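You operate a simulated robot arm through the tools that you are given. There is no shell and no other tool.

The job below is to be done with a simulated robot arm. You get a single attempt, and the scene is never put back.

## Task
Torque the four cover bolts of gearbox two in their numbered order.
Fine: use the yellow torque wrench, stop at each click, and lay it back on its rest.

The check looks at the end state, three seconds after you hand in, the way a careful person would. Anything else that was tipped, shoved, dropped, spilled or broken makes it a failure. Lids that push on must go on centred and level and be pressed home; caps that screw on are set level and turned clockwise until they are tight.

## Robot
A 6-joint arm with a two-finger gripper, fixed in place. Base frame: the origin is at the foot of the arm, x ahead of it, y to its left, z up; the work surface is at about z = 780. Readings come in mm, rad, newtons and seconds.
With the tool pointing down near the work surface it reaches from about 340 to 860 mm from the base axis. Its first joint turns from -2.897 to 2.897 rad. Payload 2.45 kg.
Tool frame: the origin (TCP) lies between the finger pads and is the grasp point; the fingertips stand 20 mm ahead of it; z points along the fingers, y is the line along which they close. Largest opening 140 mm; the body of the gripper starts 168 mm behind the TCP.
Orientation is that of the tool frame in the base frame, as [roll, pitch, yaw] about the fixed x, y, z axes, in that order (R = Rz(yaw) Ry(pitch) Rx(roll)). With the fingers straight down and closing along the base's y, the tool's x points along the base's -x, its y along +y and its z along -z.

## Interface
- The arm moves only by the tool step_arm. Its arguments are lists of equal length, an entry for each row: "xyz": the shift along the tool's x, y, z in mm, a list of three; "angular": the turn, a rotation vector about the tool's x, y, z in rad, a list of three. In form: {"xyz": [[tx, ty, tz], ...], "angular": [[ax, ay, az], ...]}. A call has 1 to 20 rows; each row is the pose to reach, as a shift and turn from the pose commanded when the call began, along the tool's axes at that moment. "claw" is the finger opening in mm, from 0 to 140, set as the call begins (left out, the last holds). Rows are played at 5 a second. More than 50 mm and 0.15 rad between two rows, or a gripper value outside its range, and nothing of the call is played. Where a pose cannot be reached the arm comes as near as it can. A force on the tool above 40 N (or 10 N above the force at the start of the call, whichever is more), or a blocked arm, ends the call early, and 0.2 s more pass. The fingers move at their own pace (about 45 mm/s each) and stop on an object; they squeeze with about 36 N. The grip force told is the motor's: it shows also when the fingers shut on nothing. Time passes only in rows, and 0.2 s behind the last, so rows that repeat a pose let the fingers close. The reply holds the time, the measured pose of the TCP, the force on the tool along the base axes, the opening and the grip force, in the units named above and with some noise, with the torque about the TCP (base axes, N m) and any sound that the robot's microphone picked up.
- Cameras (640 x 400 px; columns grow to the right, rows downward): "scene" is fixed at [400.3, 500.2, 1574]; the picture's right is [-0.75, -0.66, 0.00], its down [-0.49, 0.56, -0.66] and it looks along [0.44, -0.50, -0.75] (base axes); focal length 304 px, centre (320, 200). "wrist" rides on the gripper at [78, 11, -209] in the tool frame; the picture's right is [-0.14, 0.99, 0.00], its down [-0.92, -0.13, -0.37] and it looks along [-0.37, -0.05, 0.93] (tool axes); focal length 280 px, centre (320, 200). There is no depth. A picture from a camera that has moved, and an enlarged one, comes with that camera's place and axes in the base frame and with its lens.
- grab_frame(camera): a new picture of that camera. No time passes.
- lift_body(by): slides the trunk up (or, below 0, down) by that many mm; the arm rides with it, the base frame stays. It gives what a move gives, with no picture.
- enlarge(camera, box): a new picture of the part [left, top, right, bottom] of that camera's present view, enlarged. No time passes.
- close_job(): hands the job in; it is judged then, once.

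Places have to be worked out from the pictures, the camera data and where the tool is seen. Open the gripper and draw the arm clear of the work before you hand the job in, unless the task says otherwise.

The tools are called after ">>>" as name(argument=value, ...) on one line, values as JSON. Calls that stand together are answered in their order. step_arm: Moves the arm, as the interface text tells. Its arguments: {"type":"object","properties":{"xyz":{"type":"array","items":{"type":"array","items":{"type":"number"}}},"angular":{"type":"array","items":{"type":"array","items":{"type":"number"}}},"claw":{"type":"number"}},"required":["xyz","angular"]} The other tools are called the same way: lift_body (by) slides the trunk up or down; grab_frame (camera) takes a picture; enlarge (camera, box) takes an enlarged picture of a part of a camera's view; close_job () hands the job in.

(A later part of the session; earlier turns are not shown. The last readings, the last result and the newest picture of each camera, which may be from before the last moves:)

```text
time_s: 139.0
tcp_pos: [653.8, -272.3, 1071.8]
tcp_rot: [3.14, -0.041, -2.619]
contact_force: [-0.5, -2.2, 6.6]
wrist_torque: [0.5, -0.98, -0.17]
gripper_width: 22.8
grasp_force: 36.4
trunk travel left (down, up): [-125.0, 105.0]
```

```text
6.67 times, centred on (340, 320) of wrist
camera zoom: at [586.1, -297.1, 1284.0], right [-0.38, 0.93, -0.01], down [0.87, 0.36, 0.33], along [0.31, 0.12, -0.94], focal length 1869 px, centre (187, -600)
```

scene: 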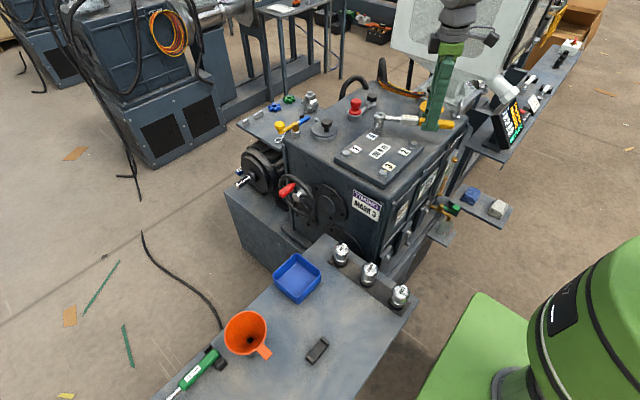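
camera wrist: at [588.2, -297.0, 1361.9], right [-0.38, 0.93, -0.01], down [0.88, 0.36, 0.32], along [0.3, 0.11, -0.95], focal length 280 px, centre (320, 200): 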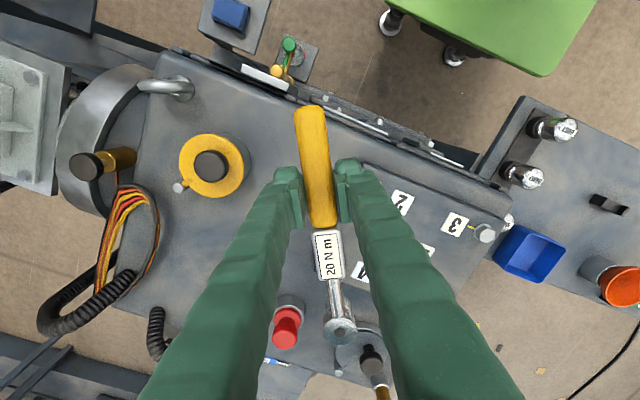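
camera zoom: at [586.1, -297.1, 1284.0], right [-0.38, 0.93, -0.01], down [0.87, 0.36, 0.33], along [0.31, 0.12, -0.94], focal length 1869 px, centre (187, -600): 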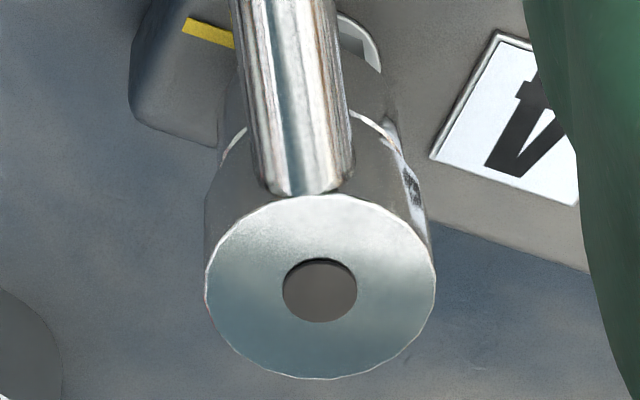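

Contact, with the socket bottom about 0.9 mm too far from the camera and otherwise centred. I'll slide it slowly toward the camera under this light contact.

>>> step_arm(xyz=[[0.05, 0.25, 0], [0.1, 0.5, 0], [0.14, 0.75, 0], [0.19, 1.0, 0.1], [0.24, 1.25, 0.1], [0.29, 1.5, 0.2], [0.34, 1.75, 0.2], [0.38, 2.0, 0.3], [0.38, 2.0, 0.3]], angular=[[0, 0, 0], [0, 0, 0], [0, 0, 0], [0, 0, 0], [0, 0, 0], [0, 0, 0], [0, 0, 0], [0, 0, 0], [0, 0, 0]])

>>> enlarge(camera="scene", box=[366, 112, 390, 138])

>>> enlarge(camera="wrist", box=[300, 290, 380, 350])

```text
time_s: 141.0
tcp_pos: [651.8, -268.5, 1070.8]
tcp_rot: [3.139, -0.044, -2.619]
contact_force: [-0.1, 0.0, -2.5]
wrist_torque: [-0.06, 0.14, -0.03]
gripper_width: 23.0
grasp_force: 35.8
trunk travel left (down, up): [-125.0, 105.0]
```

```text
15.38 times, centred on (378, 125) of scene
camera zoom: at [400.3, 500.2, 1574.0], right [-0.75, -0.66, 0.0], down [-0.49, 0.56, -0.66], along [0.44, -0.5, -0.75], focal length 4669 px, centre (-572, 1354)
```

zoom: 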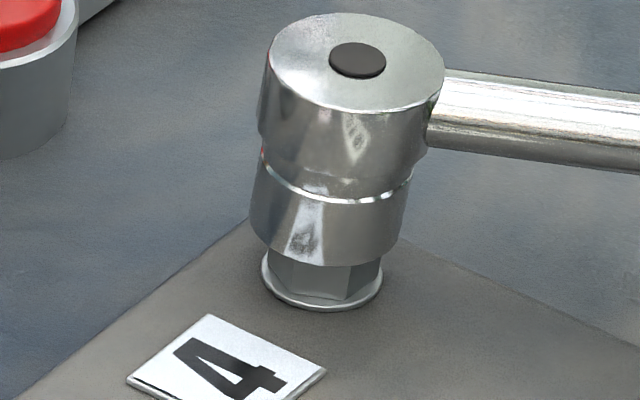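

```text
6.67 times, centred on (340, 320) of wrist
camera zoom: at [586.2, -295.1, 1283.2], right [-0.38, 0.93, 0.0], down [0.87, 0.36, 0.33], along [0.31, 0.12, -0.94], focal length 1869 px, centre (187, -600)
```

zoom: 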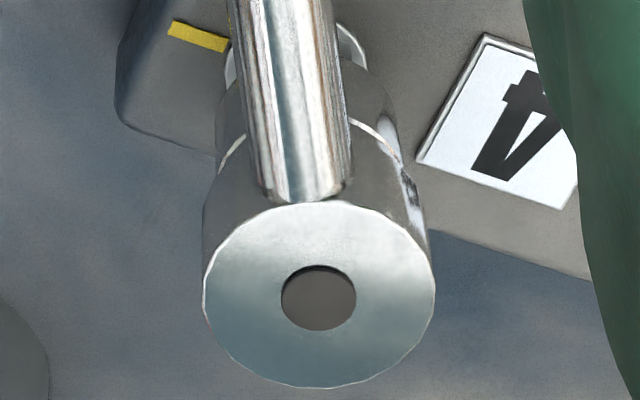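

Contact force is gone and the head is near centre but tipped up 1.2°. As on bolt 3, I'll level it with a small correction and lower gently.

>>> step_arm(xyz=[[-0.1, -0.5, 0], [-0.1, -0.6, 0], [-0.15, -0.6, 0.8], [-0.2, -0.6, 1.8], [-0.2, -0.6, 1.8]], angular=[[0, 0.01, 0], [0, 0.021, 0], [0, 0.021, 0], [0, 0.021, 0], [0, 0.021, 0]])

>>> enlarge(camera="scene", box=[366, 112, 390, 138])

>>> enlarge(camera="wrist", box=[300, 290, 380, 350])

```text
time_s: 142.2
tcp_pos: [652.5, -271.1, 1068.7]
tcp_rot: [-3.141, -0.066, -2.618]
contact_force: [-0.2, 1.8, 5.6]
wrist_torque: [0.55, -0.83, 0.13]
gripper_width: 22.9
grasp_force: 36.2
trunk travel left (down, up): [-125.0, 105.0]
```

```text
15.38 times, centred on (378, 125) of scene
camera zoom: at [400.3, 500.2, 1574.0], right [-0.75, -0.66, 0.0], down [-0.49, 0.56, -0.66], along [0.44, -0.5, -0.75], focal length 4669 px, centre (-572, 1354)
```

zoom: 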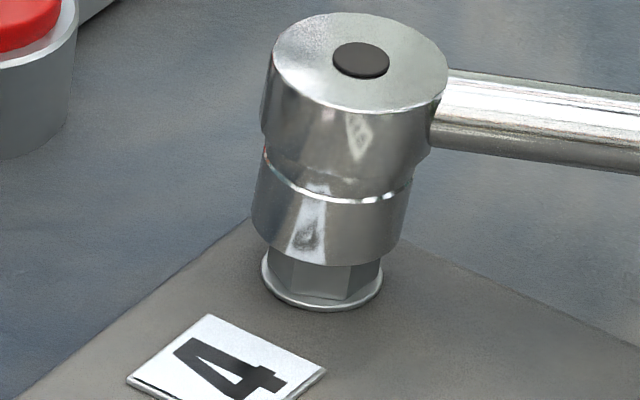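

```text
6.67 times, centred on (340, 320) of wrist
camera zoom: at [590.2, -294.2, 1282.8], right [-0.38, 0.93, -0.01], down [0.88, 0.36, 0.31], along [0.29, 0.11, -0.95], focal length 1869 px, centre (187, -600)
```

zoom: 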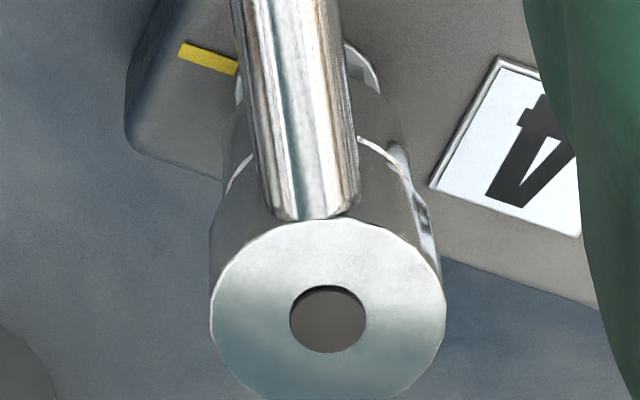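

Still on top: it's about 0.5–0.9 mm left of where it seated on the other bolts. I'll lift 5.5 mm, re-level, and measure before the next try.

>>> step_arm(xyz=[[0.2, 0, -3], [0.36, 0, -5.5], [0.36, 0, -5.5], [0.3, -0.2, -5.5], [0.3, -0.2, -5.5]], angular=[[0, 0, 0], [0, 0, 0], [0, 0.015, 0], [0, 0.029, 0], [0, 0.029, 0]])

>>> enlarge(camera="scene", box=[366, 112, 390, 138])

>>> enlarge(camera="wrist", box=[300, 290, 380, 350])

```text
time_s: 143.4
tcp_pos: [651.4, -270.3, 1073.2]
tcp_rot: [3.138, -0.095, -2.619]
contact_force: [-0.6, 0.0, -3.1]
wrist_torque: [-0.02, 0.08, 0.02]
gripper_width: 22.8
grasp_force: 35.9
trunk travel left (down, up): [-125.0, 105.0]
```

```text
15.38 times, centred on (378, 125) of scene
camera zoom: at [400.3, 500.2, 1574.0], right [-0.75, -0.66, 0.0], down [-0.49, 0.56, -0.66], along [0.44, -0.5, -0.75], focal length 4669 px, centre (-572, 1354)
```

zoom: 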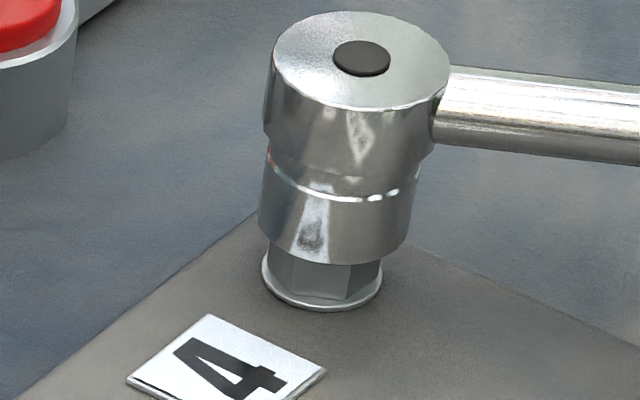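

```text
6.67 times, centred on (340, 320) of wrist
camera zoom: at [595.3, -290.4, 1289.8], right [-0.38, 0.93, -0.01], down [0.89, 0.36, 0.28], along [0.26, 0.1, -0.96], focal length 1869 px, centre (187, -600)
```

zoom: 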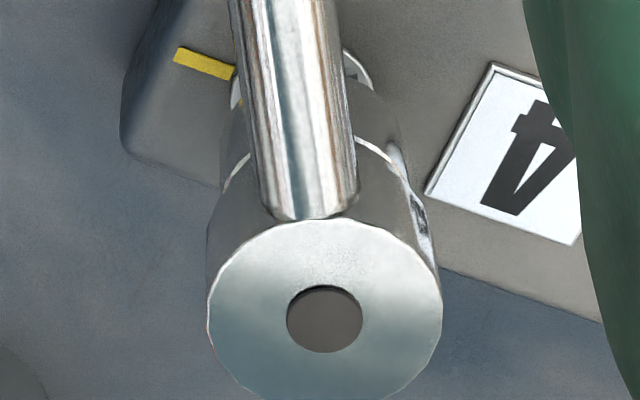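

Level and about 1.2 mm above the head. Relative to where the socket seated on the other bolts it needs about 0.8 mm away and 0.2 mm left. I'll apply that and lower 3.5 mm.

>>> step_arm(xyz=[[-0.35, -0.75, 0], [-0.45, -0.75, 1], [-0.57, -0.75, 2.3], [-0.68, -0.75, 3.5], [-0.68, -0.75, 3.5]], angular=[[0, 0, 0], [0, 0, 0], [0, 0, 0], [0, 0, 0], [0, 0, 0]])

>>> enlarge(camera="scene", box=[366, 112, 390, 138])

>>> enlarge(camera="wrist", box=[300, 290, 380, 350])

```text
time_s: 144.6
tcp_pos: [653.4, -271.7, 1071.3]
tcp_rot: [3.141, -0.092, -2.619]
contact_force: [-1.0, -1.5, 7.1]
wrist_torque: [0.6, -1.01, 0.0]
gripper_width: 22.9
grasp_force: 35.8
trunk travel left (down, up): [-125.0, 105.0]
```

```text
15.38 times, centred on (378, 125) of scene
camera zoom: at [400.3, 500.2, 1574.0], right [-0.75, -0.66, 0.0], down [-0.49, 0.56, -0.66], along [0.44, -0.5, -0.75], focal length 4669 px, centre (-572, 1354)
```

zoom: 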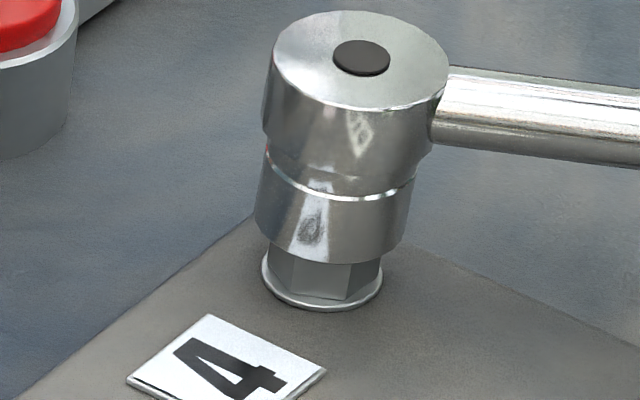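

```text
6.67 times, centred on (340, 320) of wrist
camera zoom: at [595.8, -291.7, 1286.4], right [-0.38, 0.93, -0.01], down [0.89, 0.36, 0.28], along [0.27, 0.09, -0.96], focal length 1869 px, centre (187, -600)
```

zoom: 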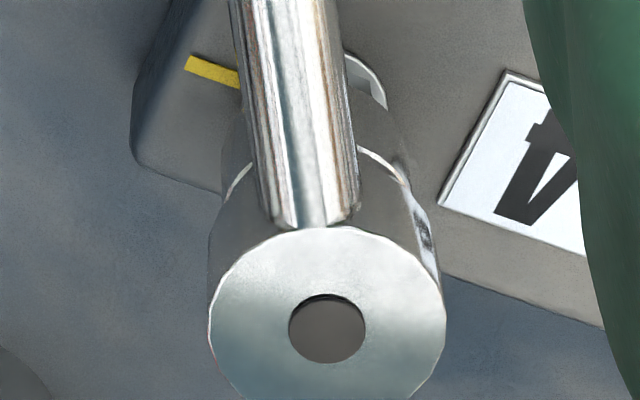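

It's within about half a millimetre by estimate but still resting on the edge. I'll run a small slow spiral of about ±0.8 mm under this light contact.

>>> step_arm(xyz=[[0.06, 0.29, 0], [0.39, 0.43, 0.05], [0.64, 0.69, 0.1], [0.5, 1.02, 0.15], [0.21, 1.08, 0.2], [-0.14, 0.84, 0.2], [-0.21, 0.45, 0.25], [0, 0, 0.25], [0.39, -0.08, 0.3], [0.67, 0.28, 0.3], [0.76, 0.77, 0.35], [0.64, 1.19, 0.35], [0.29, 1.47, 0.4], [-0.26, 1.28, 0.4], [-0.38, 0.69, 0.4], [0.1, 0.49, 0.4], [0.1, 0.49, 0.4]], angular=[[0, 0, 0], [0, 0, 0], [0, 0, 0], [0, 0, 0], [0, 0, 0], [0, 0, 0], [0, 0, 0], [0, 0, 0], [0, 0, 0], [0, 0, 0], [0, 0, 0], [0, 0, 0], [0, 0, 0], [0, 0, 0], [0, 0, 0], [0, 0, 0], [0, 0, 0]])

>>> enlarge(camera="scene", box=[366, 112, 390, 138])

>>> enlarge(camera="wrist", box=[300, 290, 380, 350])

```text
time_s: 148.2
tcp_pos: [651.7, -270.2, 1070.7]
tcp_rot: [3.14, -0.095, -2.619]
contact_force: [-2.6, -1.4, -3.0]
wrist_torque: [-0.08, 0.14, 0.02]
gripper_width: 22.8
grasp_force: 36.5
trunk travel left (down, up): [-125.0, 105.0]
```

```text
15.38 times, centred on (378, 125) of scene
camera zoom: at [400.3, 500.2, 1574.0], right [-0.75, -0.66, 0.0], down [-0.49, 0.56, -0.66], along [0.44, -0.5, -0.75], focal length 4669 px, centre (-572, 1354)
```

zoom: 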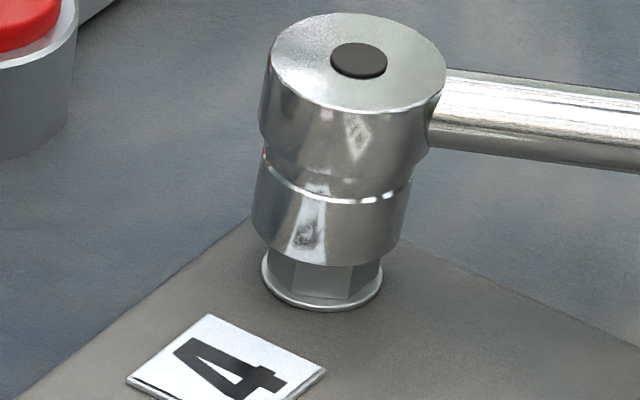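

```text
6.67 times, centred on (340, 320) of wrist
camera zoom: at [596.0, -290.6, 1285.9], right [-0.38, 0.93, -0.01], down [0.89, 0.36, 0.28], along [0.26, 0.1, -0.96], focal length 1869 px, centre (187, -600)
```

zoom: 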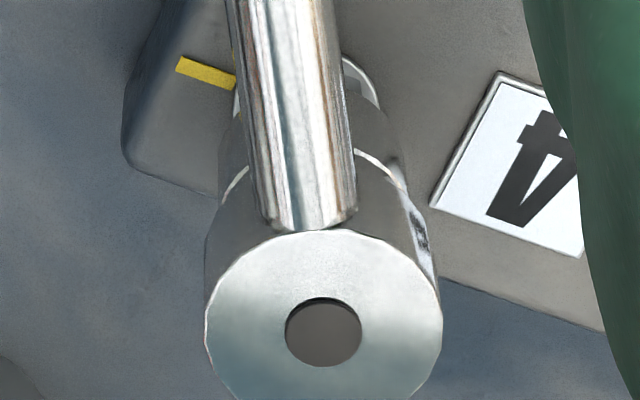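

Contact is gone and the estimates read right ≈ 0, e ≈ 0. I'll level by 0.015 and lower 3 mm.

>>> step_arm(xyz=[[0.1, 0, 0], [0.1, 0, 0], [0, 0, 1], [-0.1, 0, 2], [-0.2, 0, 3], [-0.2, 0, 3]], angular=[[0, 0.008, 0], [0, 0.015, 0], [0, 0.015, 0], [0, 0.015, 0], [0, 0.015, 0], [0, 0.015, 0]])

>>> enlarge(camera="scene", box=[366, 112, 390, 138])

>>> enlarge(camera="wrist", box=[300, 290, 380, 350])

```text
time_s: 149.6
tcp_pos: [652.7, -271.0, 1067.1]
tcp_rot: [3.14, -0.108, -2.618]
contact_force: [-0.2, -0.6, -2.8]
wrist_torque: [-0.03, 0.11, -0.04]
gripper_width: 22.9
grasp_force: 36.2
trunk travel left (down, up): [-125.0, 105.0]
```

```text
15.38 times, centred on (378, 125) of scene
camera zoom: at [400.3, 500.2, 1574.0], right [-0.75, -0.66, 0.0], down [-0.49, 0.56, -0.66], along [0.44, -0.5, -0.75], focal length 4669 px, centre (-572, 1354)
```

zoom: 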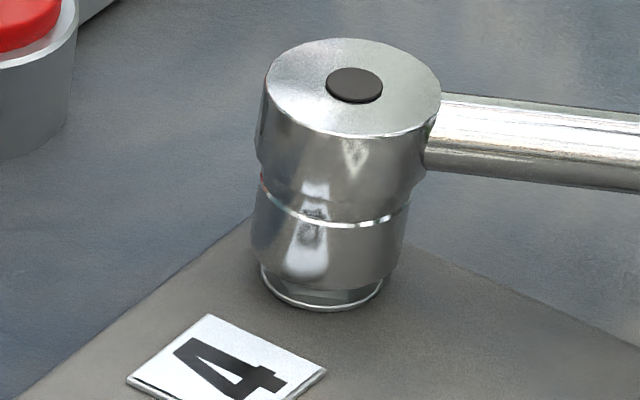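

```text
6.67 times, centred on (340, 320) of wrist
camera zoom: at [599.0, -289.0, 1283.8], right [-0.38, 0.93, -0.01], down [0.89, 0.37, 0.27], along [0.25, 0.09, -0.96], focal length 1869 px, centre (187, -600)
```

zoom: 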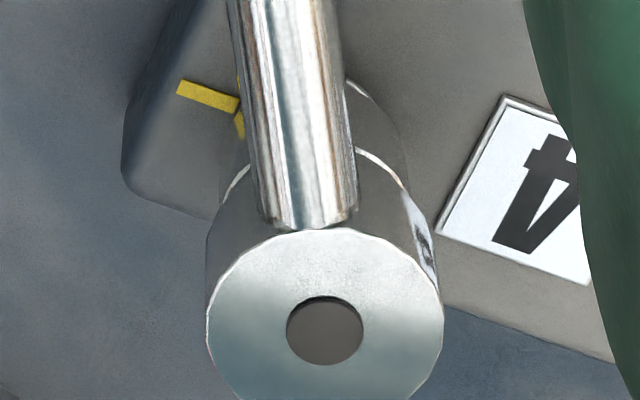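

It's in, with no contact force. I'll lower the last 3.6 mm to the seat.

>>> step_arm(xyz=[[-0.13, 0, 1.2], [-0.26, 0, 2.4], [-0.39, 0, 3.6], [-0.39, 0, 3.6]], angular=[[0, 0, 0], [0, 0, 0], [0, 0, 0], [0, 0, 0]])

>>> enlarge(camera="scene", box=[366, 112, 390, 138])

>>> enlarge(camera="scene", box=[370, 90, 440, 150])

>>> enlarge(camera="wrist", box=[300, 290, 380, 350])

```text
time_s: 150.6
tcp_pos: [652.6, -269.6, 1063.1]
tcp_rot: [3.139, -0.107, -2.618]
contact_force: [-0.5, 0.3, -3.1]
wrist_torque: [-0.03, 0.12, -0.01]
gripper_width: 22.8
grasp_force: 36.1
trunk travel left (down, up): [-125.0, 105.0]
```

```text
15.38 times, centred on (378, 125) of scene
camera zoom: at [400.3, 500.2, 1574.0], right [-0.75, -0.66, 0.0], down [-0.49, 0.56, -0.66], along [0.44, -0.5, -0.75], focal length 4669 px, centre (-572, 1354)
```

zoom: 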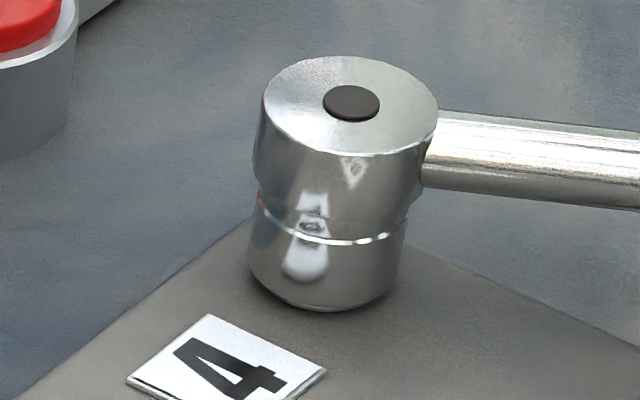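

```text
6.67 times, centred on (405, 120) of scene
camera zoom: at [400.3, 500.2, 1574.0], right [-0.75, -0.66, 0.0], down [-0.49, 0.56, -0.66], along [0.44, -0.5, -0.75], focal length 2023 px, centre (-247, 733)
```

zoom: 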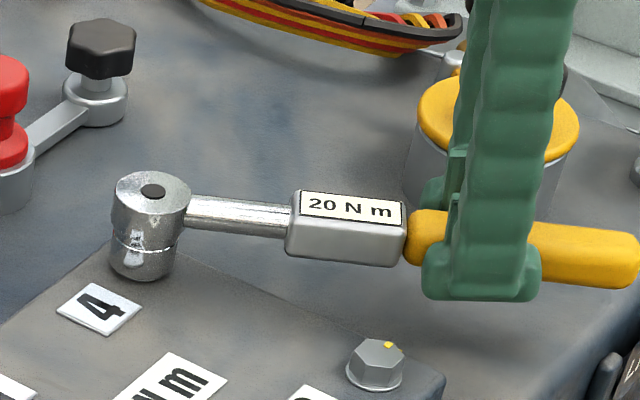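

```text
6.67 times, centred on (340, 320) of wrist
camera zoom: at [598.9, -288.9, 1280.2], right [-0.38, 0.93, -0.01], down [0.89, 0.37, 0.27], along [0.25, 0.09, -0.96], focal length 1869 px, centre (187, -600)
```

zoom: 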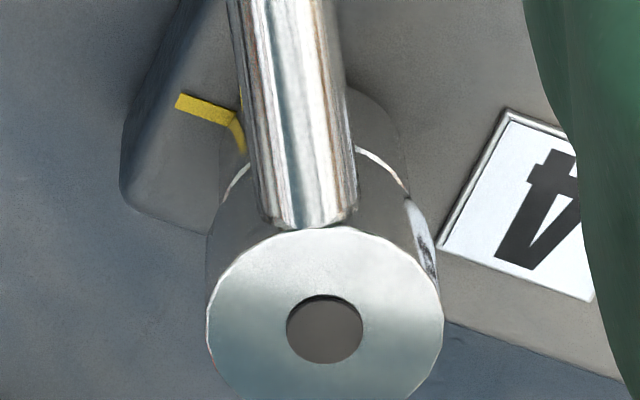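

Seated on bolt 4. The swing passes over bolt 2 with about 6–7 mm vertical clearance. I'll turn clockwise 0.3 rad with pitch compensation, watching forces and height.

>>> step_arm(xyz=[[-0.04, 3.5, 0], [-0.17, 7.0, -0.02], [-0.39, 10.5, -0.04], [-0.7, 14.0, -0.08], [-1.09, 17.46, -0.12], [-1.56, 20.93, -0.17], [-2.13, 24.4, -0.23], [-2.77, 27.82, -0.3], [-3.51, 31.24, -0.38], [-4.33, 34.64, -0.47], [-5.23, 38.02, -0.57], [-6.22, 41.4, -0.68], [-6.22, 41.4, -0.68]], angular=[[-0.0027, 0, 0.0248], [-0.0054, 0, 0.0497], [-0.0082, 0, 0.0745], [-0.0109, 0, 0.0994], [-0.0136, 0, 0.1242], [-0.0163, 0, 0.1491], [-0.0191, 0, 0.174], [-0.0218, 0, 0.1988], [-0.0245, 0, 0.2237], [-0.0272, 0, 0.2485], [-0.03, 0, 0.2734], [-0.0327, 0, 0.2982], [-0.0327, 0, 0.2982]])

>>> enlarge(camera="wrist", box=[300, 290, 380, 350])

>>> enlarge(camera="scene", box=[370, 100, 440, 160])

```text
time_s: 153.4
tcp_pos: [637.9, -231.9, 1064.6]
tcp_rot: [-3.141, -0.107, -2.918]
contact_force: [1.8, 1.7, -2.4]
wrist_torque: [0.09, -0.08, 0.21]
gripper_width: 22.7
grasp_force: 36.4
trunk travel left (down, up): [-125.0, 105.0]
```

```text
6.67 times, centred on (340, 320) of wrist
camera zoom: at [580.5, -233.9, 1280.9], right [-0.09, 1.0, -0.01], down [0.96, 0.09, 0.27], along [0.27, 0.01, -0.96], focal length 1869 px, centre (187, -600)
```

zoom: 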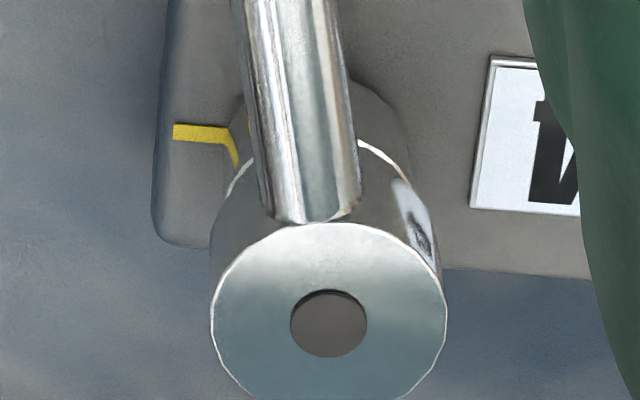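

```text
6.67 times, centred on (405, 130) of scene
camera zoom: at [400.3, 500.2, 1574.0], right [-0.75, -0.66, 0.0], down [-0.49, 0.56, -0.66], along [0.44, -0.5, -0.75], focal length 2023 px, centre (-247, 667)
```

zoom: 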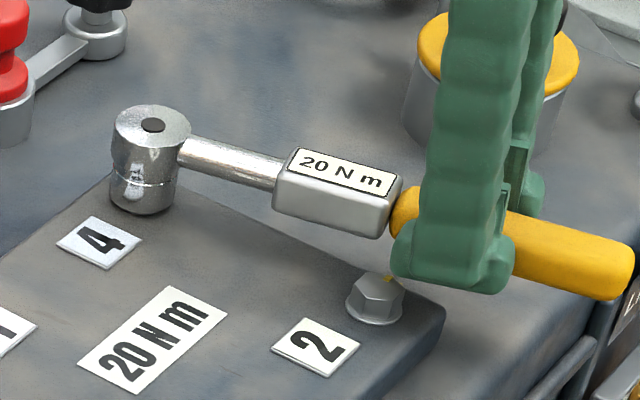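

The fingertips are about 7 mm above bolt 2's head, so it's safe to continue. Another 0.3 rad.

>>> step_arm(xyz=[[-0.14, 3.5, 0], [-0.27, 7.0, -0.02], [-0.49, 10.5, -0.04], [-0.8, 14.0, -0.08], [-1.19, 17.46, -0.12], [-1.66, 20.93, -0.17], [-2.23, 24.4, -0.23], [-2.87, 27.82, -0.3], [-3.61, 31.24, -0.38], [-4.43, 34.64, -0.47], [-5.33, 38.02, -0.57], [-6.32, 41.4, -0.68], [-6.32, 41.4, -0.68]], angular=[[-0.0027, 0, 0.0248], [-0.0054, 0, 0.0497], [-0.0082, 0, 0.0745], [-0.0109, 0, 0.0994], [-0.0136, 0, 0.1242], [-0.0163, 0, 0.1491], [-0.0191, 0, 0.174], [-0.0218, 0, 0.1988], [-0.0245, 0, 0.2237], [-0.0272, 0, 0.2485], [-0.03, 0, 0.2734], [-0.0327, 0, 0.2982], [-0.0327, 0, 0.2982]])

>>> enlarge(camera="wrist", box=[300, 290, 380, 350])

>>> enlarge(camera="scene", box=[370, 100, 440, 160])

```text
time_s: 156.2
tcp_pos: [634.1, -189.7, 1064.2]
tcp_rot: [3.141, -0.11, 3.066]
contact_force: [-3.3, 0.2, -2.4]
wrist_torque: [-0.02, 0.18, 0.0]
gripper_width: 22.7
grasp_force: 35.8
trunk travel left (down, up): [-125.0, 105.0]
```

```text
6.67 times, centred on (340, 320) of wrist
camera zoom: at [579.6, -175.0, 1280.5], right [0.21, 0.98, -0.01], down [0.94, -0.2, 0.27], along [0.26, -0.07, -0.96], focal length 1869 px, centre (187, -600)
```

zoom: 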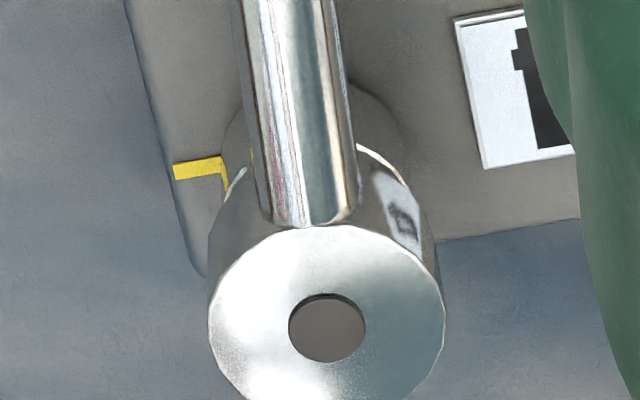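

```text
6.67 times, centred on (405, 130) of scene
camera zoom: at [400.3, 500.2, 1574.0], right [-0.75, -0.66, 0.0], down [-0.49, 0.56, -0.66], along [0.44, -0.5, -0.75], focal length 2023 px, centre (-247, 667)
```

zoom: 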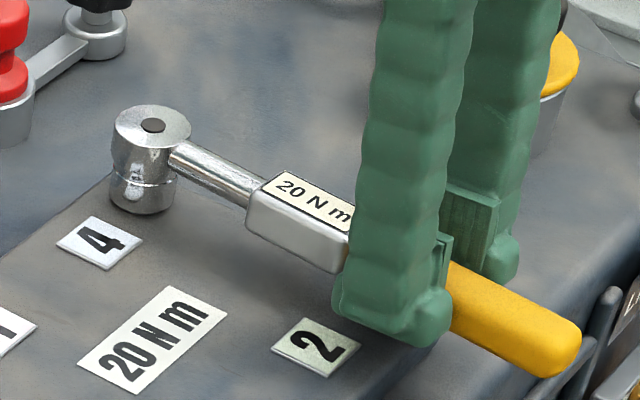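

Passing over bolt 2 with no contact. Another 0.3 rad, to 0.9, with a +0.3 mm trim.

>>> step_arm(xyz=[[0.1, 3.5, 0], [0.1, 7.0, -0.02], [-0.09, 10.5, -0.04], [-0.4, 14.0, -0.08], [-0.79, 17.46, -0.12], [-1.26, 20.93, -0.17], [-1.83, 24.4, -0.23], [-2.47, 27.82, -0.3], [-3.21, 31.24, -0.38], [-4.03, 34.64, -0.47], [-4.93, 38.02, -0.57], [-5.92, 41.4, -0.68], [-5.92, 41.4, -0.68]], angular=[[-0.0027, 0, 0.0248], [-0.0054, 0, 0.0497], [-0.0082, 0, 0.0745], [-0.0109, 0, 0.0994], [-0.0136, 0, 0.1242], [-0.0163, 0, 0.1491], [-0.0191, 0, 0.174], [-0.0218, 0, 0.1988], [-0.0245, 0, 0.2237], [-0.0272, 0, 0.2485], [-0.03, 0, 0.2734], [-0.0327, 0, 0.2982], [-0.0327, 0, 0.2982]])

>>> enlarge(camera="wrist", box=[300, 290, 380, 350])

>>> enlarge(camera="scene", box=[360, 100, 430, 160])

```text
time_s: 159.0
tcp_pos: [642.7, -150.4, 1062.4]
tcp_rot: [3.14, -0.106, 2.764]
contact_force: [0.8, 2.0, 0.4]
wrist_torque: [0.0, -0.25, 0.3]
gripper_width: 22.8
grasp_force: 36.2
trunk travel left (down, up): [-125.0, 105.0]
```

```text
6.67 times, centred on (340, 320) of wrist
camera zoom: at [595.1, -119.6, 1280.5], right [0.49, 0.87, -0.01], down [0.84, -0.47, 0.27], along [0.23, -0.14, -0.96], focal length 1869 px, centre (187, -600)
```

zoom: 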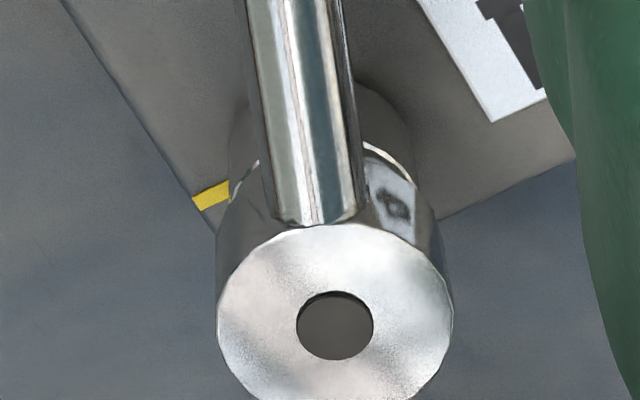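

```text
6.67 times, centred on (395, 130) of scene
camera zoom: at [400.3, 500.2, 1574.0], right [-0.75, -0.66, 0.0], down [-0.49, 0.56, -0.66], along [0.44, -0.5, -0.75], focal length 2023 px, centre (-180, 667)
```

zoom: 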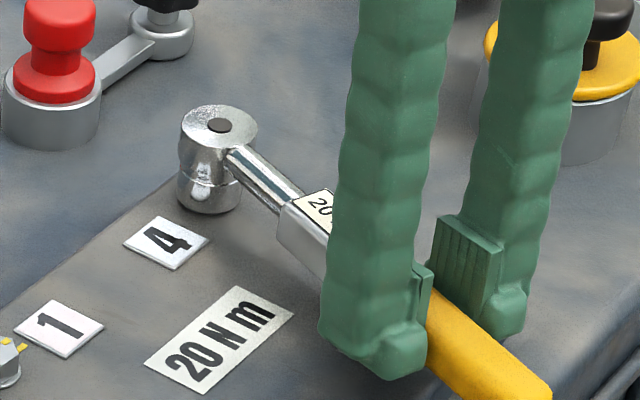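

Lamp off at 0.9 rad. Next 0.1 rad, raising 0.4 mm.

>>> step_arm(xyz=[[-0.07, 2.8, -0.2], [-0.15, 5.6, -0.4], [-0.29, 8.4, -0.43], [-0.48, 11.2, -0.45], [-0.74, 14.0, -0.48], [-0.74, 14.0, -0.48]], angular=[[-0.0022, 0, 0.0199], [-0.0044, 0, 0.0398], [-0.0065, 0, 0.0596], [-0.0087, 0, 0.0795], [-0.0109, 0, 0.0994], [-0.0109, 0, 0.0994]])

>>> enlarge(camera="wrist", box=[310, 300, 370, 345])

```text
time_s: 160.4
tcp_pos: [648.9, -136.5, 1064.8]
tcp_rot: [3.14, -0.11, 2.664]
contact_force: [-2.5, -0.3, -3.6]
wrist_torque: [0.11, 0.22, 0.19]
gripper_width: 22.9
grasp_force: 35.8
trunk travel left (down, up): [-125.0, 105.0]
```

```text
8.89 times, centred on (340, 322) of wrist
camera zoom: at [604.5, -102.2, 1280.8], right [0.58, 0.82, -0.01], down [0.79, -0.55, 0.26], along [0.21, -0.16, -0.96], focal length 2492 px, centre (142, -889)
```

zoom: 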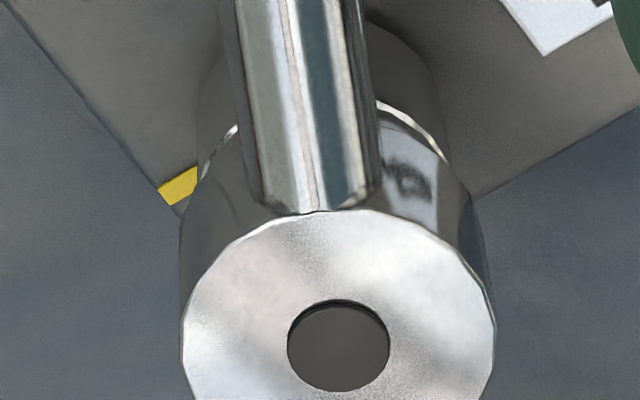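

Lamp off at 1.0 rad. Next 0.06 rad.

>>> step_arm(xyz=[[0.1, 2.1, 0], [0.1, 4.2, -0.01], [0.0, 6.3, -0.02], [-0.1, 8.4, -0.03], [-0.1, 8.4, -0.03]], angular=[[-0.0016, 0, 0.0149], [-0.0033, 0, 0.0298], [-0.0049, 0, 0.0447], [-0.0065, 0, 0.0596], [-0.0065, 0, 0.0596]])

>>> enlarge(camera="wrist", box=[310, 300, 370, 345])

```text
time_s: 161.6
tcp_pos: [652.9, -128.3, 1066.0]
tcp_rot: [3.14, -0.112, 2.607]
contact_force: [-3.5, 0.3, -4.5]
wrist_torque: [0.16, 0.29, 0.1]
gripper_width: 22.7
grasp_force: 36.1
trunk travel left (down, up): [-125.0, 105.0]
```

```text
8.89 times, centred on (340, 322) of wrist
camera zoom: at [610.8, -91.9, 1281.6], right [0.62, 0.78, -0.01], down [0.76, -0.6, 0.27], along [0.2, -0.18, -0.96], focal length 2492 px, centre (142, -889)
```

zoom: 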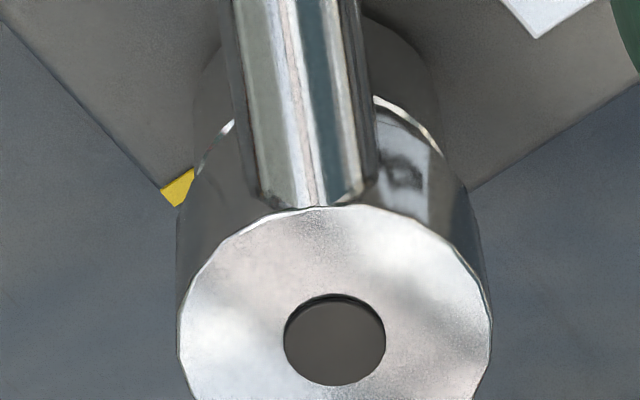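

Lamp off at 1.06 rad. I'll lower 0.5 mm, trim +0.3, and go 0.05 rad more.

>>> step_arm(xyz=[[0.2, 1.75, 0.2], [0.2, 3.5, 0.4], [0.16, 5.25, 0.5], [0.1, 7.0, 0.5]], angular=[[-0.0014, 0, 0.0124], [-0.0027, 0, 0.0248], [-0.0041, 0, 0.0373], [-0.0055, 0, 0.0497]])

>>> enlarge(camera="wrist", box=[310, 300, 370, 345])

```text
time_s: 162.6
tcp_pos: [656.9, -122.7, 1064.6]
tcp_rot: [3.14, -0.109, 2.555]
contact_force: [-0.9, 0.1, 0.8]
wrist_torque: [-0.17, -0.33, 0.17]
gripper_width: 22.7
grasp_force: 36.2
trunk travel left (down, up): [-125.0, 105.0]
```

```text
8.89 times, centred on (340, 322) of wrist
camera zoom: at [615.8, -83.9, 1281.2], right [0.66, 0.75, -0.01], down [0.72, -0.64, 0.27], along [0.19, -0.19, -0.96], focal length 2492 px, centre (142, -889)
```

zoom: 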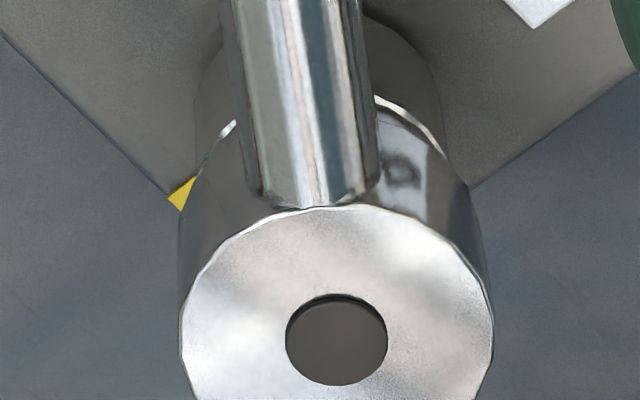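

Lamp off at 1.11 rad. I'll use 0.03 rad steps now.

>>> step_arm(xyz=[[0, 1.4, -0.1], [-0.02, 2.8, -0.2], [-0.06, 4.2, -0.2]], angular=[[-0.0011, 0, 0.0099], [-0.0022, 0, 0.0199], [-0.0033, 0, 0.0298]])

>>> enlarge(camera="wrist", box=[310, 300, 370, 345])

```text
time_s: 163.4
tcp_pos: [660.3, -120.0, 1063.8]
tcp_rot: [3.14, -0.107, 2.525]
contact_force: [1.2, -2.0, 1.3]
wrist_torque: [-0.2, -0.29, 0.03]
gripper_width: 23.0
grasp_force: 36.0
trunk travel left (down, up): [-125.0, 105.0]
```

```text
8.89 times, centred on (340, 322) of wrist
camera zoom: at [619.6, -79.1, 1280.7], right [0.68, 0.73, -0.01], down [0.71, -0.66, 0.27], along [0.19, -0.19, -0.96], focal length 2492 px, centre (142, -889)
```

zoom: 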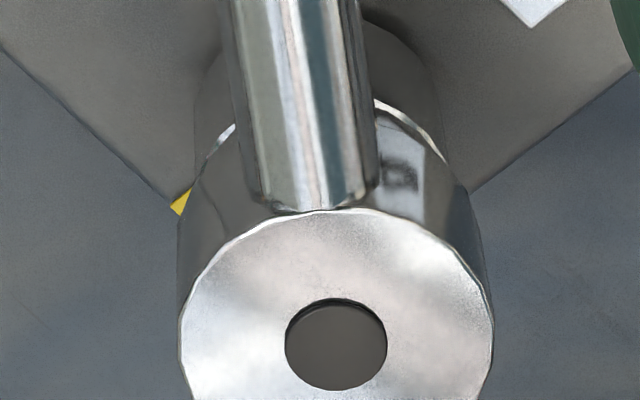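

Lamp off at 1.14 rad. Next 0.03 rad.

>>> step_arm(xyz=[[-0.1, 1.4, -0.2], [-0.15, 2.8, -0.3], [-0.2, 4.2, -0.3]], angular=[[-0.0011, 0, 0.0099], [-0.0022, 0, 0.0199], [-0.0033, 0, 0.0298]])

>>> enlarge(camera="wrist", box=[310, 300, 370, 345])

```text
time_s: 164.2
tcp_pos: [661.0, -116.2, 1064.3]
tcp_rot: [3.141, -0.111, 2.496]
contact_force: [2.0, -1.2, -2.6]
wrist_torque: [0.1, 0.04, 0.28]
gripper_width: 23.2
grasp_force: 36.0
trunk travel left (down, up): [-125.0, 105.0]
```

```text
8.89 times, centred on (340, 322) of wrist
camera zoom: at [623.3, -75.0, 1280.9], right [0.71, 0.71, -0.01], down [0.69, -0.68, 0.27], along [0.18, -0.2, -0.96], focal length 2492 px, centre (142, -889)
```

zoom: 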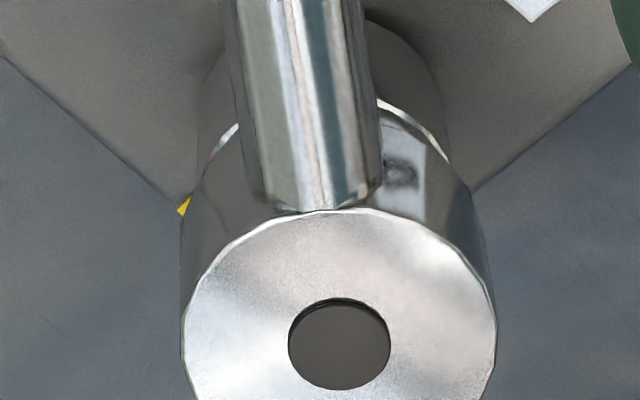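

Lamp off at 1.17 rad. Next 0.03 rad.

>>> step_arm(xyz=[[-0.1, 1.4, 0], [-0.15, 2.8, 0], [-0.2, 4.2, 0]], angular=[[-0.0011, 0, 0.0099], [-0.0022, 0, 0.0199], [-0.0033, 0, 0.0298]])

>>> enlarge(camera="wrist", box=[310, 300, 370, 345])

```text
time_s: 165.0
tcp_pos: [664.4, -112.4, 1065.7]
tcp_rot: [3.139, -0.111, 2.468]
contact_force: [1.1, -1.2, -2.0]
wrist_torque: [0.02, 0.0, 0.18]
gripper_width: 22.9
grasp_force: 35.4
trunk travel left (down, up): [-125.0, 105.0]
```

```text
8.89 times, centred on (340, 322) of wrist
camera zoom: at [627.2, -70.5, 1281.0], right [0.73, 0.69, -0.01], down [0.67, -0.7, 0.27], along [0.17, -0.2, -0.96], focal length 2492 px, centre (142, -889)
```

zoom: 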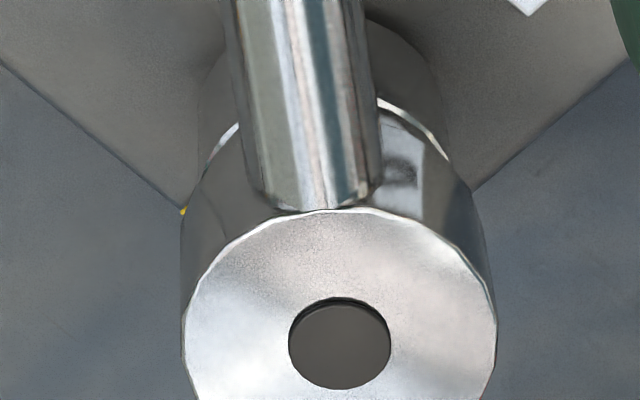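

Lamp off at 1.20 rad. Next 0.03 rad.

>>> step_arm(xyz=[[0, 1.4, 0], [-0.02, 2.8, 0], [-0.06, 4.2, 0]], angular=[[-0.0011, 0, 0.0099], [-0.0022, 0, 0.0199], [-0.0033, 0, 0.0298]])

>>> enlarge(camera="wrist", box=[310, 300, 370, 345])

```text
time_s: 165.8
tcp_pos: [666.6, -109.8, 1065.3]
tcp_rot: [3.14, -0.111, 2.435]
contact_force: [1.2, -3.2, -3.8]
wrist_torque: [0.06, 0.09, 0.08]
gripper_width: 23.0
grasp_force: 35.7
trunk travel left (down, up): [-125.0, 105.0]
```

```text
8.89 times, centred on (340, 322) of wrist
camera zoom: at [631.4, -66.0, 1281.2], right [0.75, 0.66, -0.01], down [0.64, -0.72, 0.26], along [0.17, -0.21, -0.96], focal length 2492 px, centre (142, -889)
```

zoom: 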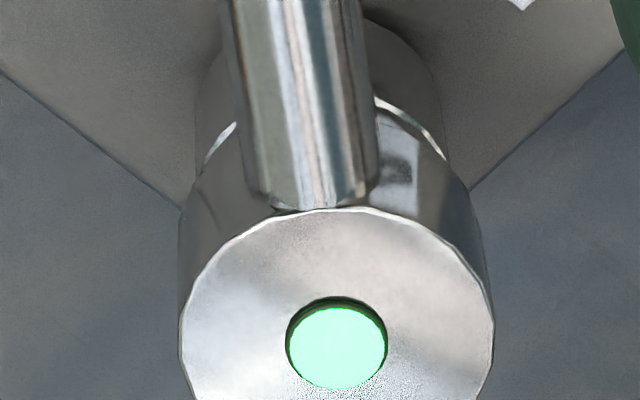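

The lamp is green at 1.23 rad, so bolt 4 has clicked. I'll stop, back off 0.05 rad within the play, then lift.

>>> step_arm(xyz=[[-0.02, -2.1, 0], [-0.06, -4.2, 0], [-0.17, -7.0, 0], [-0.17, -7.0, 0]], angular=[[0.0016, 0, -0.0149], [0.0033, 0, -0.0298], [0.0055, 0, -0.0497], [0.0055, 0, -0.0497]])

```text
time_s: 166.8
tcp_pos: [662.3, -114.5, 1065.2]
tcp_rot: [3.14, -0.109, 2.486]
contact_force: [1.6, 1.7, -3.3]
wrist_torque: [0.16, 0.05, 0.32]
gripper_width: 22.6
grasp_force: 36.2
trunk travel left (down, up): [-125.0, 105.0]
```

Unloaded. I'll lift straight up.

>>> step_arm(xyz=[[0, 0.2, 0], [0.22, 0.2, -2], [0.44, 0.2, -4], [0.65, 0.2, -6], [0.98, 0.2, -9], [1.3, 0.2, -12], [1.74, 0.2, -16], [2.18, 0.2, -20], [3.8, 0.2, -35], [6.5, 0.2, -60], [6.5, 0.2, -60]], angular=[[0, 0, 0], [0, 0, 0], [0, 0, 0], [0, 0, 0], [0, 0, 0], [0, 0, 0], [0, 0, 0], [0, 0, 0], [0, 0, 0], [0, 0, 0], [0, 0, 0]])

>>> enlarge(camera="scene", box=[320, 85, 440, 185])

>>> enlarge(camera="scene", box=[362, 118, 394, 138])

>>> enlarge(camera="wrist", box=[300, 290, 380, 350])

```text
time_s: 169.2
tcp_pos: [662.7, -116.1, 1124.4]
tcp_rot: [3.139, -0.11, 2.484]
contact_force: [0.1, 0.3, -3.2]
wrist_torque: [0.09, 0.1, 0.03]
gripper_width: 23.0
grasp_force: 36.4
trunk travel left (down, up): [-125.0, 105.0]
```

```text
4.00 times, centred on (380, 135) of scene
camera zoom: at [400.3, 500.2, 1574.0], right [-0.75, -0.66, 0.0], down [-0.49, 0.56, -0.66], along [0.44, -0.5, -0.75], focal length 1214 px, centre (80, 460)
```

zoom: 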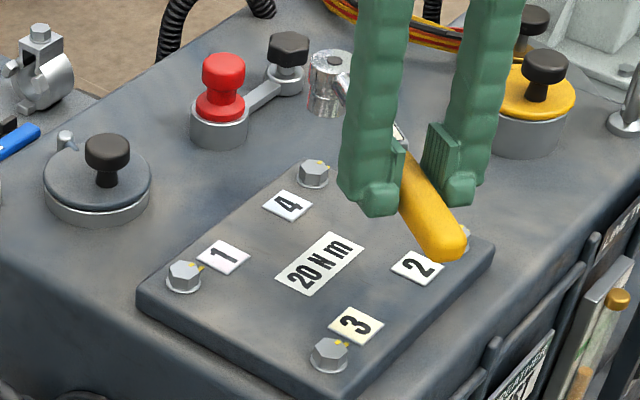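

```text
16.00 times, centred on (378, 128) of scene
camera zoom: at [400.3, 500.2, 1574.0], right [-0.75, -0.66, 0.0], down [-0.49, 0.56, -0.66], along [0.44, -0.5, -0.75], focal length 4856 px, centre (-608, 1352)
```

zoom: 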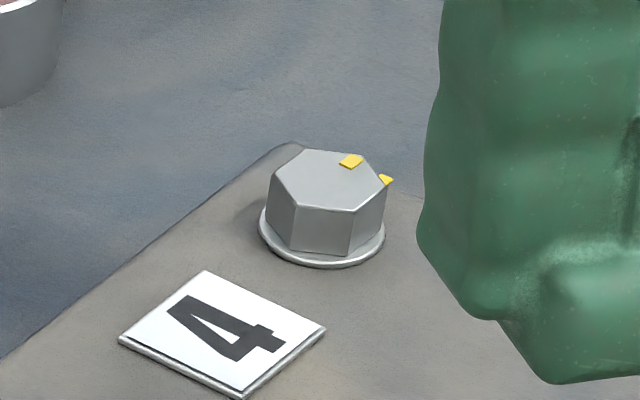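

```text
6.67 times, centred on (340, 320) of wrist
camera zoom: at [624.8, -74.4, 1342.0], right [0.71, 0.7, -0.01], down [0.68, -0.68, 0.27], along [0.18, -0.2, -0.96], focal length 1869 px, centre (187, -600)
```

zoom: 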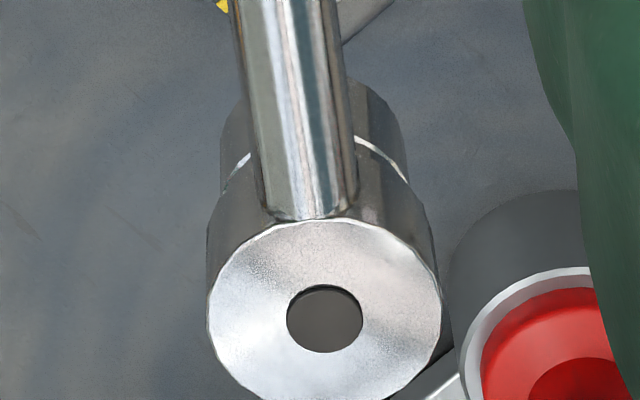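

All four marks now line up with their cover marks. Next I'll carry the wrench back to its rest at a safe height, turning the handle back to the x direction.

>>> step_arm(xyz=[[2.7, 0, -24.9], [28.1, 25.1, -22.1], [53.5, 50.2, -19.3], [79.0, 75.3, -16.5], [104.4, 100.4, -13.8], [129.8, 125.5, -11.0], [155.2, 150.6, -8.2], [180.6, 175.8, -5.4], [206.1, 200.9, -2.6], [231.5, 226, 0.2], [256.9, 251.1, 2.9], [282.3, 276.2, 5.7], [307.7, 301.3, 8.5], [333.2, 326.4, 11.3], [333.2, 326.4, 11.3]], angular=[[0, 0, 0], [0.0055, 0, -0.0502], [0.011, 0, -0.1005], [0.0165, 0, -0.1507], [0.022, 0, -0.2009], [0.0275, 0, -0.2512], [0.033, 0, -0.3014], [0.0386, 0, -0.3516], [0.0441, 0, -0.4018], [0.0496, 0, -0.4521], [0.0551, 0, -0.5023], [0.0606, 0, -0.5525], [0.0661, 0, -0.6028], [0.0716, 0, -0.653], [0.0716, 0, -0.653]])

>>> grab_frame(camera="wrist")

>>> grab_frame(camera="scene")

>>> enlarge(camera="wrist", box=[300, 290, 380, 350])

```text
time_s: 172.4
tcp_pos: [598.7, 347.2, 1150.2]
tcp_rot: [3.139, -0.108, -3.141]
contact_force: [-0.7, -0.1, -2.2]
wrist_torque: [-0.02, 0.13, -0.06]
gripper_width: 22.9
grasp_force: 36.4
trunk travel left (down, up): [-125.0, 105.0]
```

```text
taken
camera wrist: at [542.3, 357.5, 1367.2], right [0.14, 0.99, -0.01], down [0.96, -0.13, 0.27], along [0.26, -0.05, -0.96], focal length 280 px, centre (320, 200)
```

wrist: 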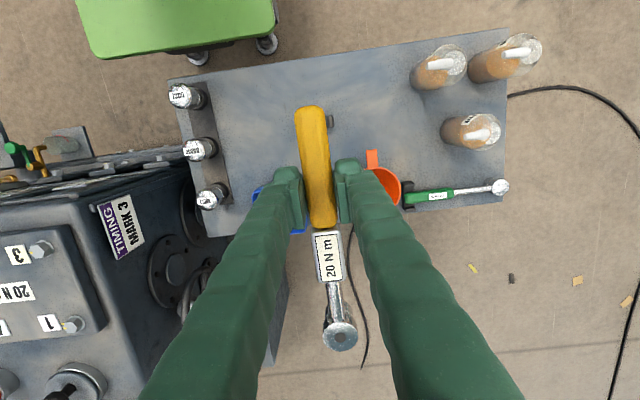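

```text
taken
```

scene: 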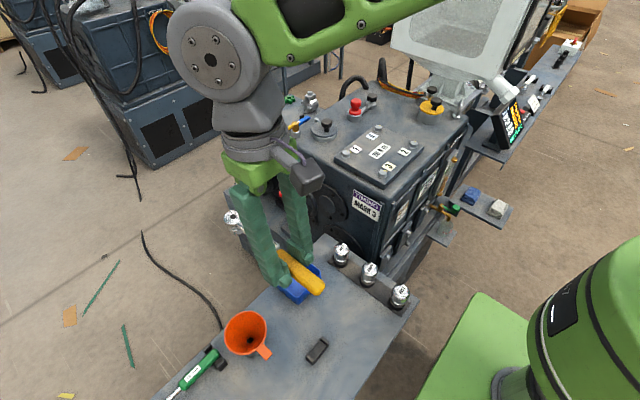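

```text
6.67 times, centred on (340, 320) of wrist
camera zoom: at [542.3, 357.5, 1367.2], right [0.14, 0.99, -0.01], down [0.96, -0.13, 0.27], along [0.26, -0.05, -0.96], focal length 1869 px, centre (187, -600)
```

zoom: 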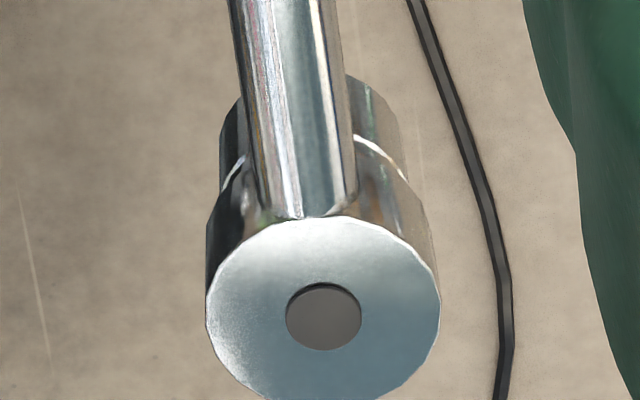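

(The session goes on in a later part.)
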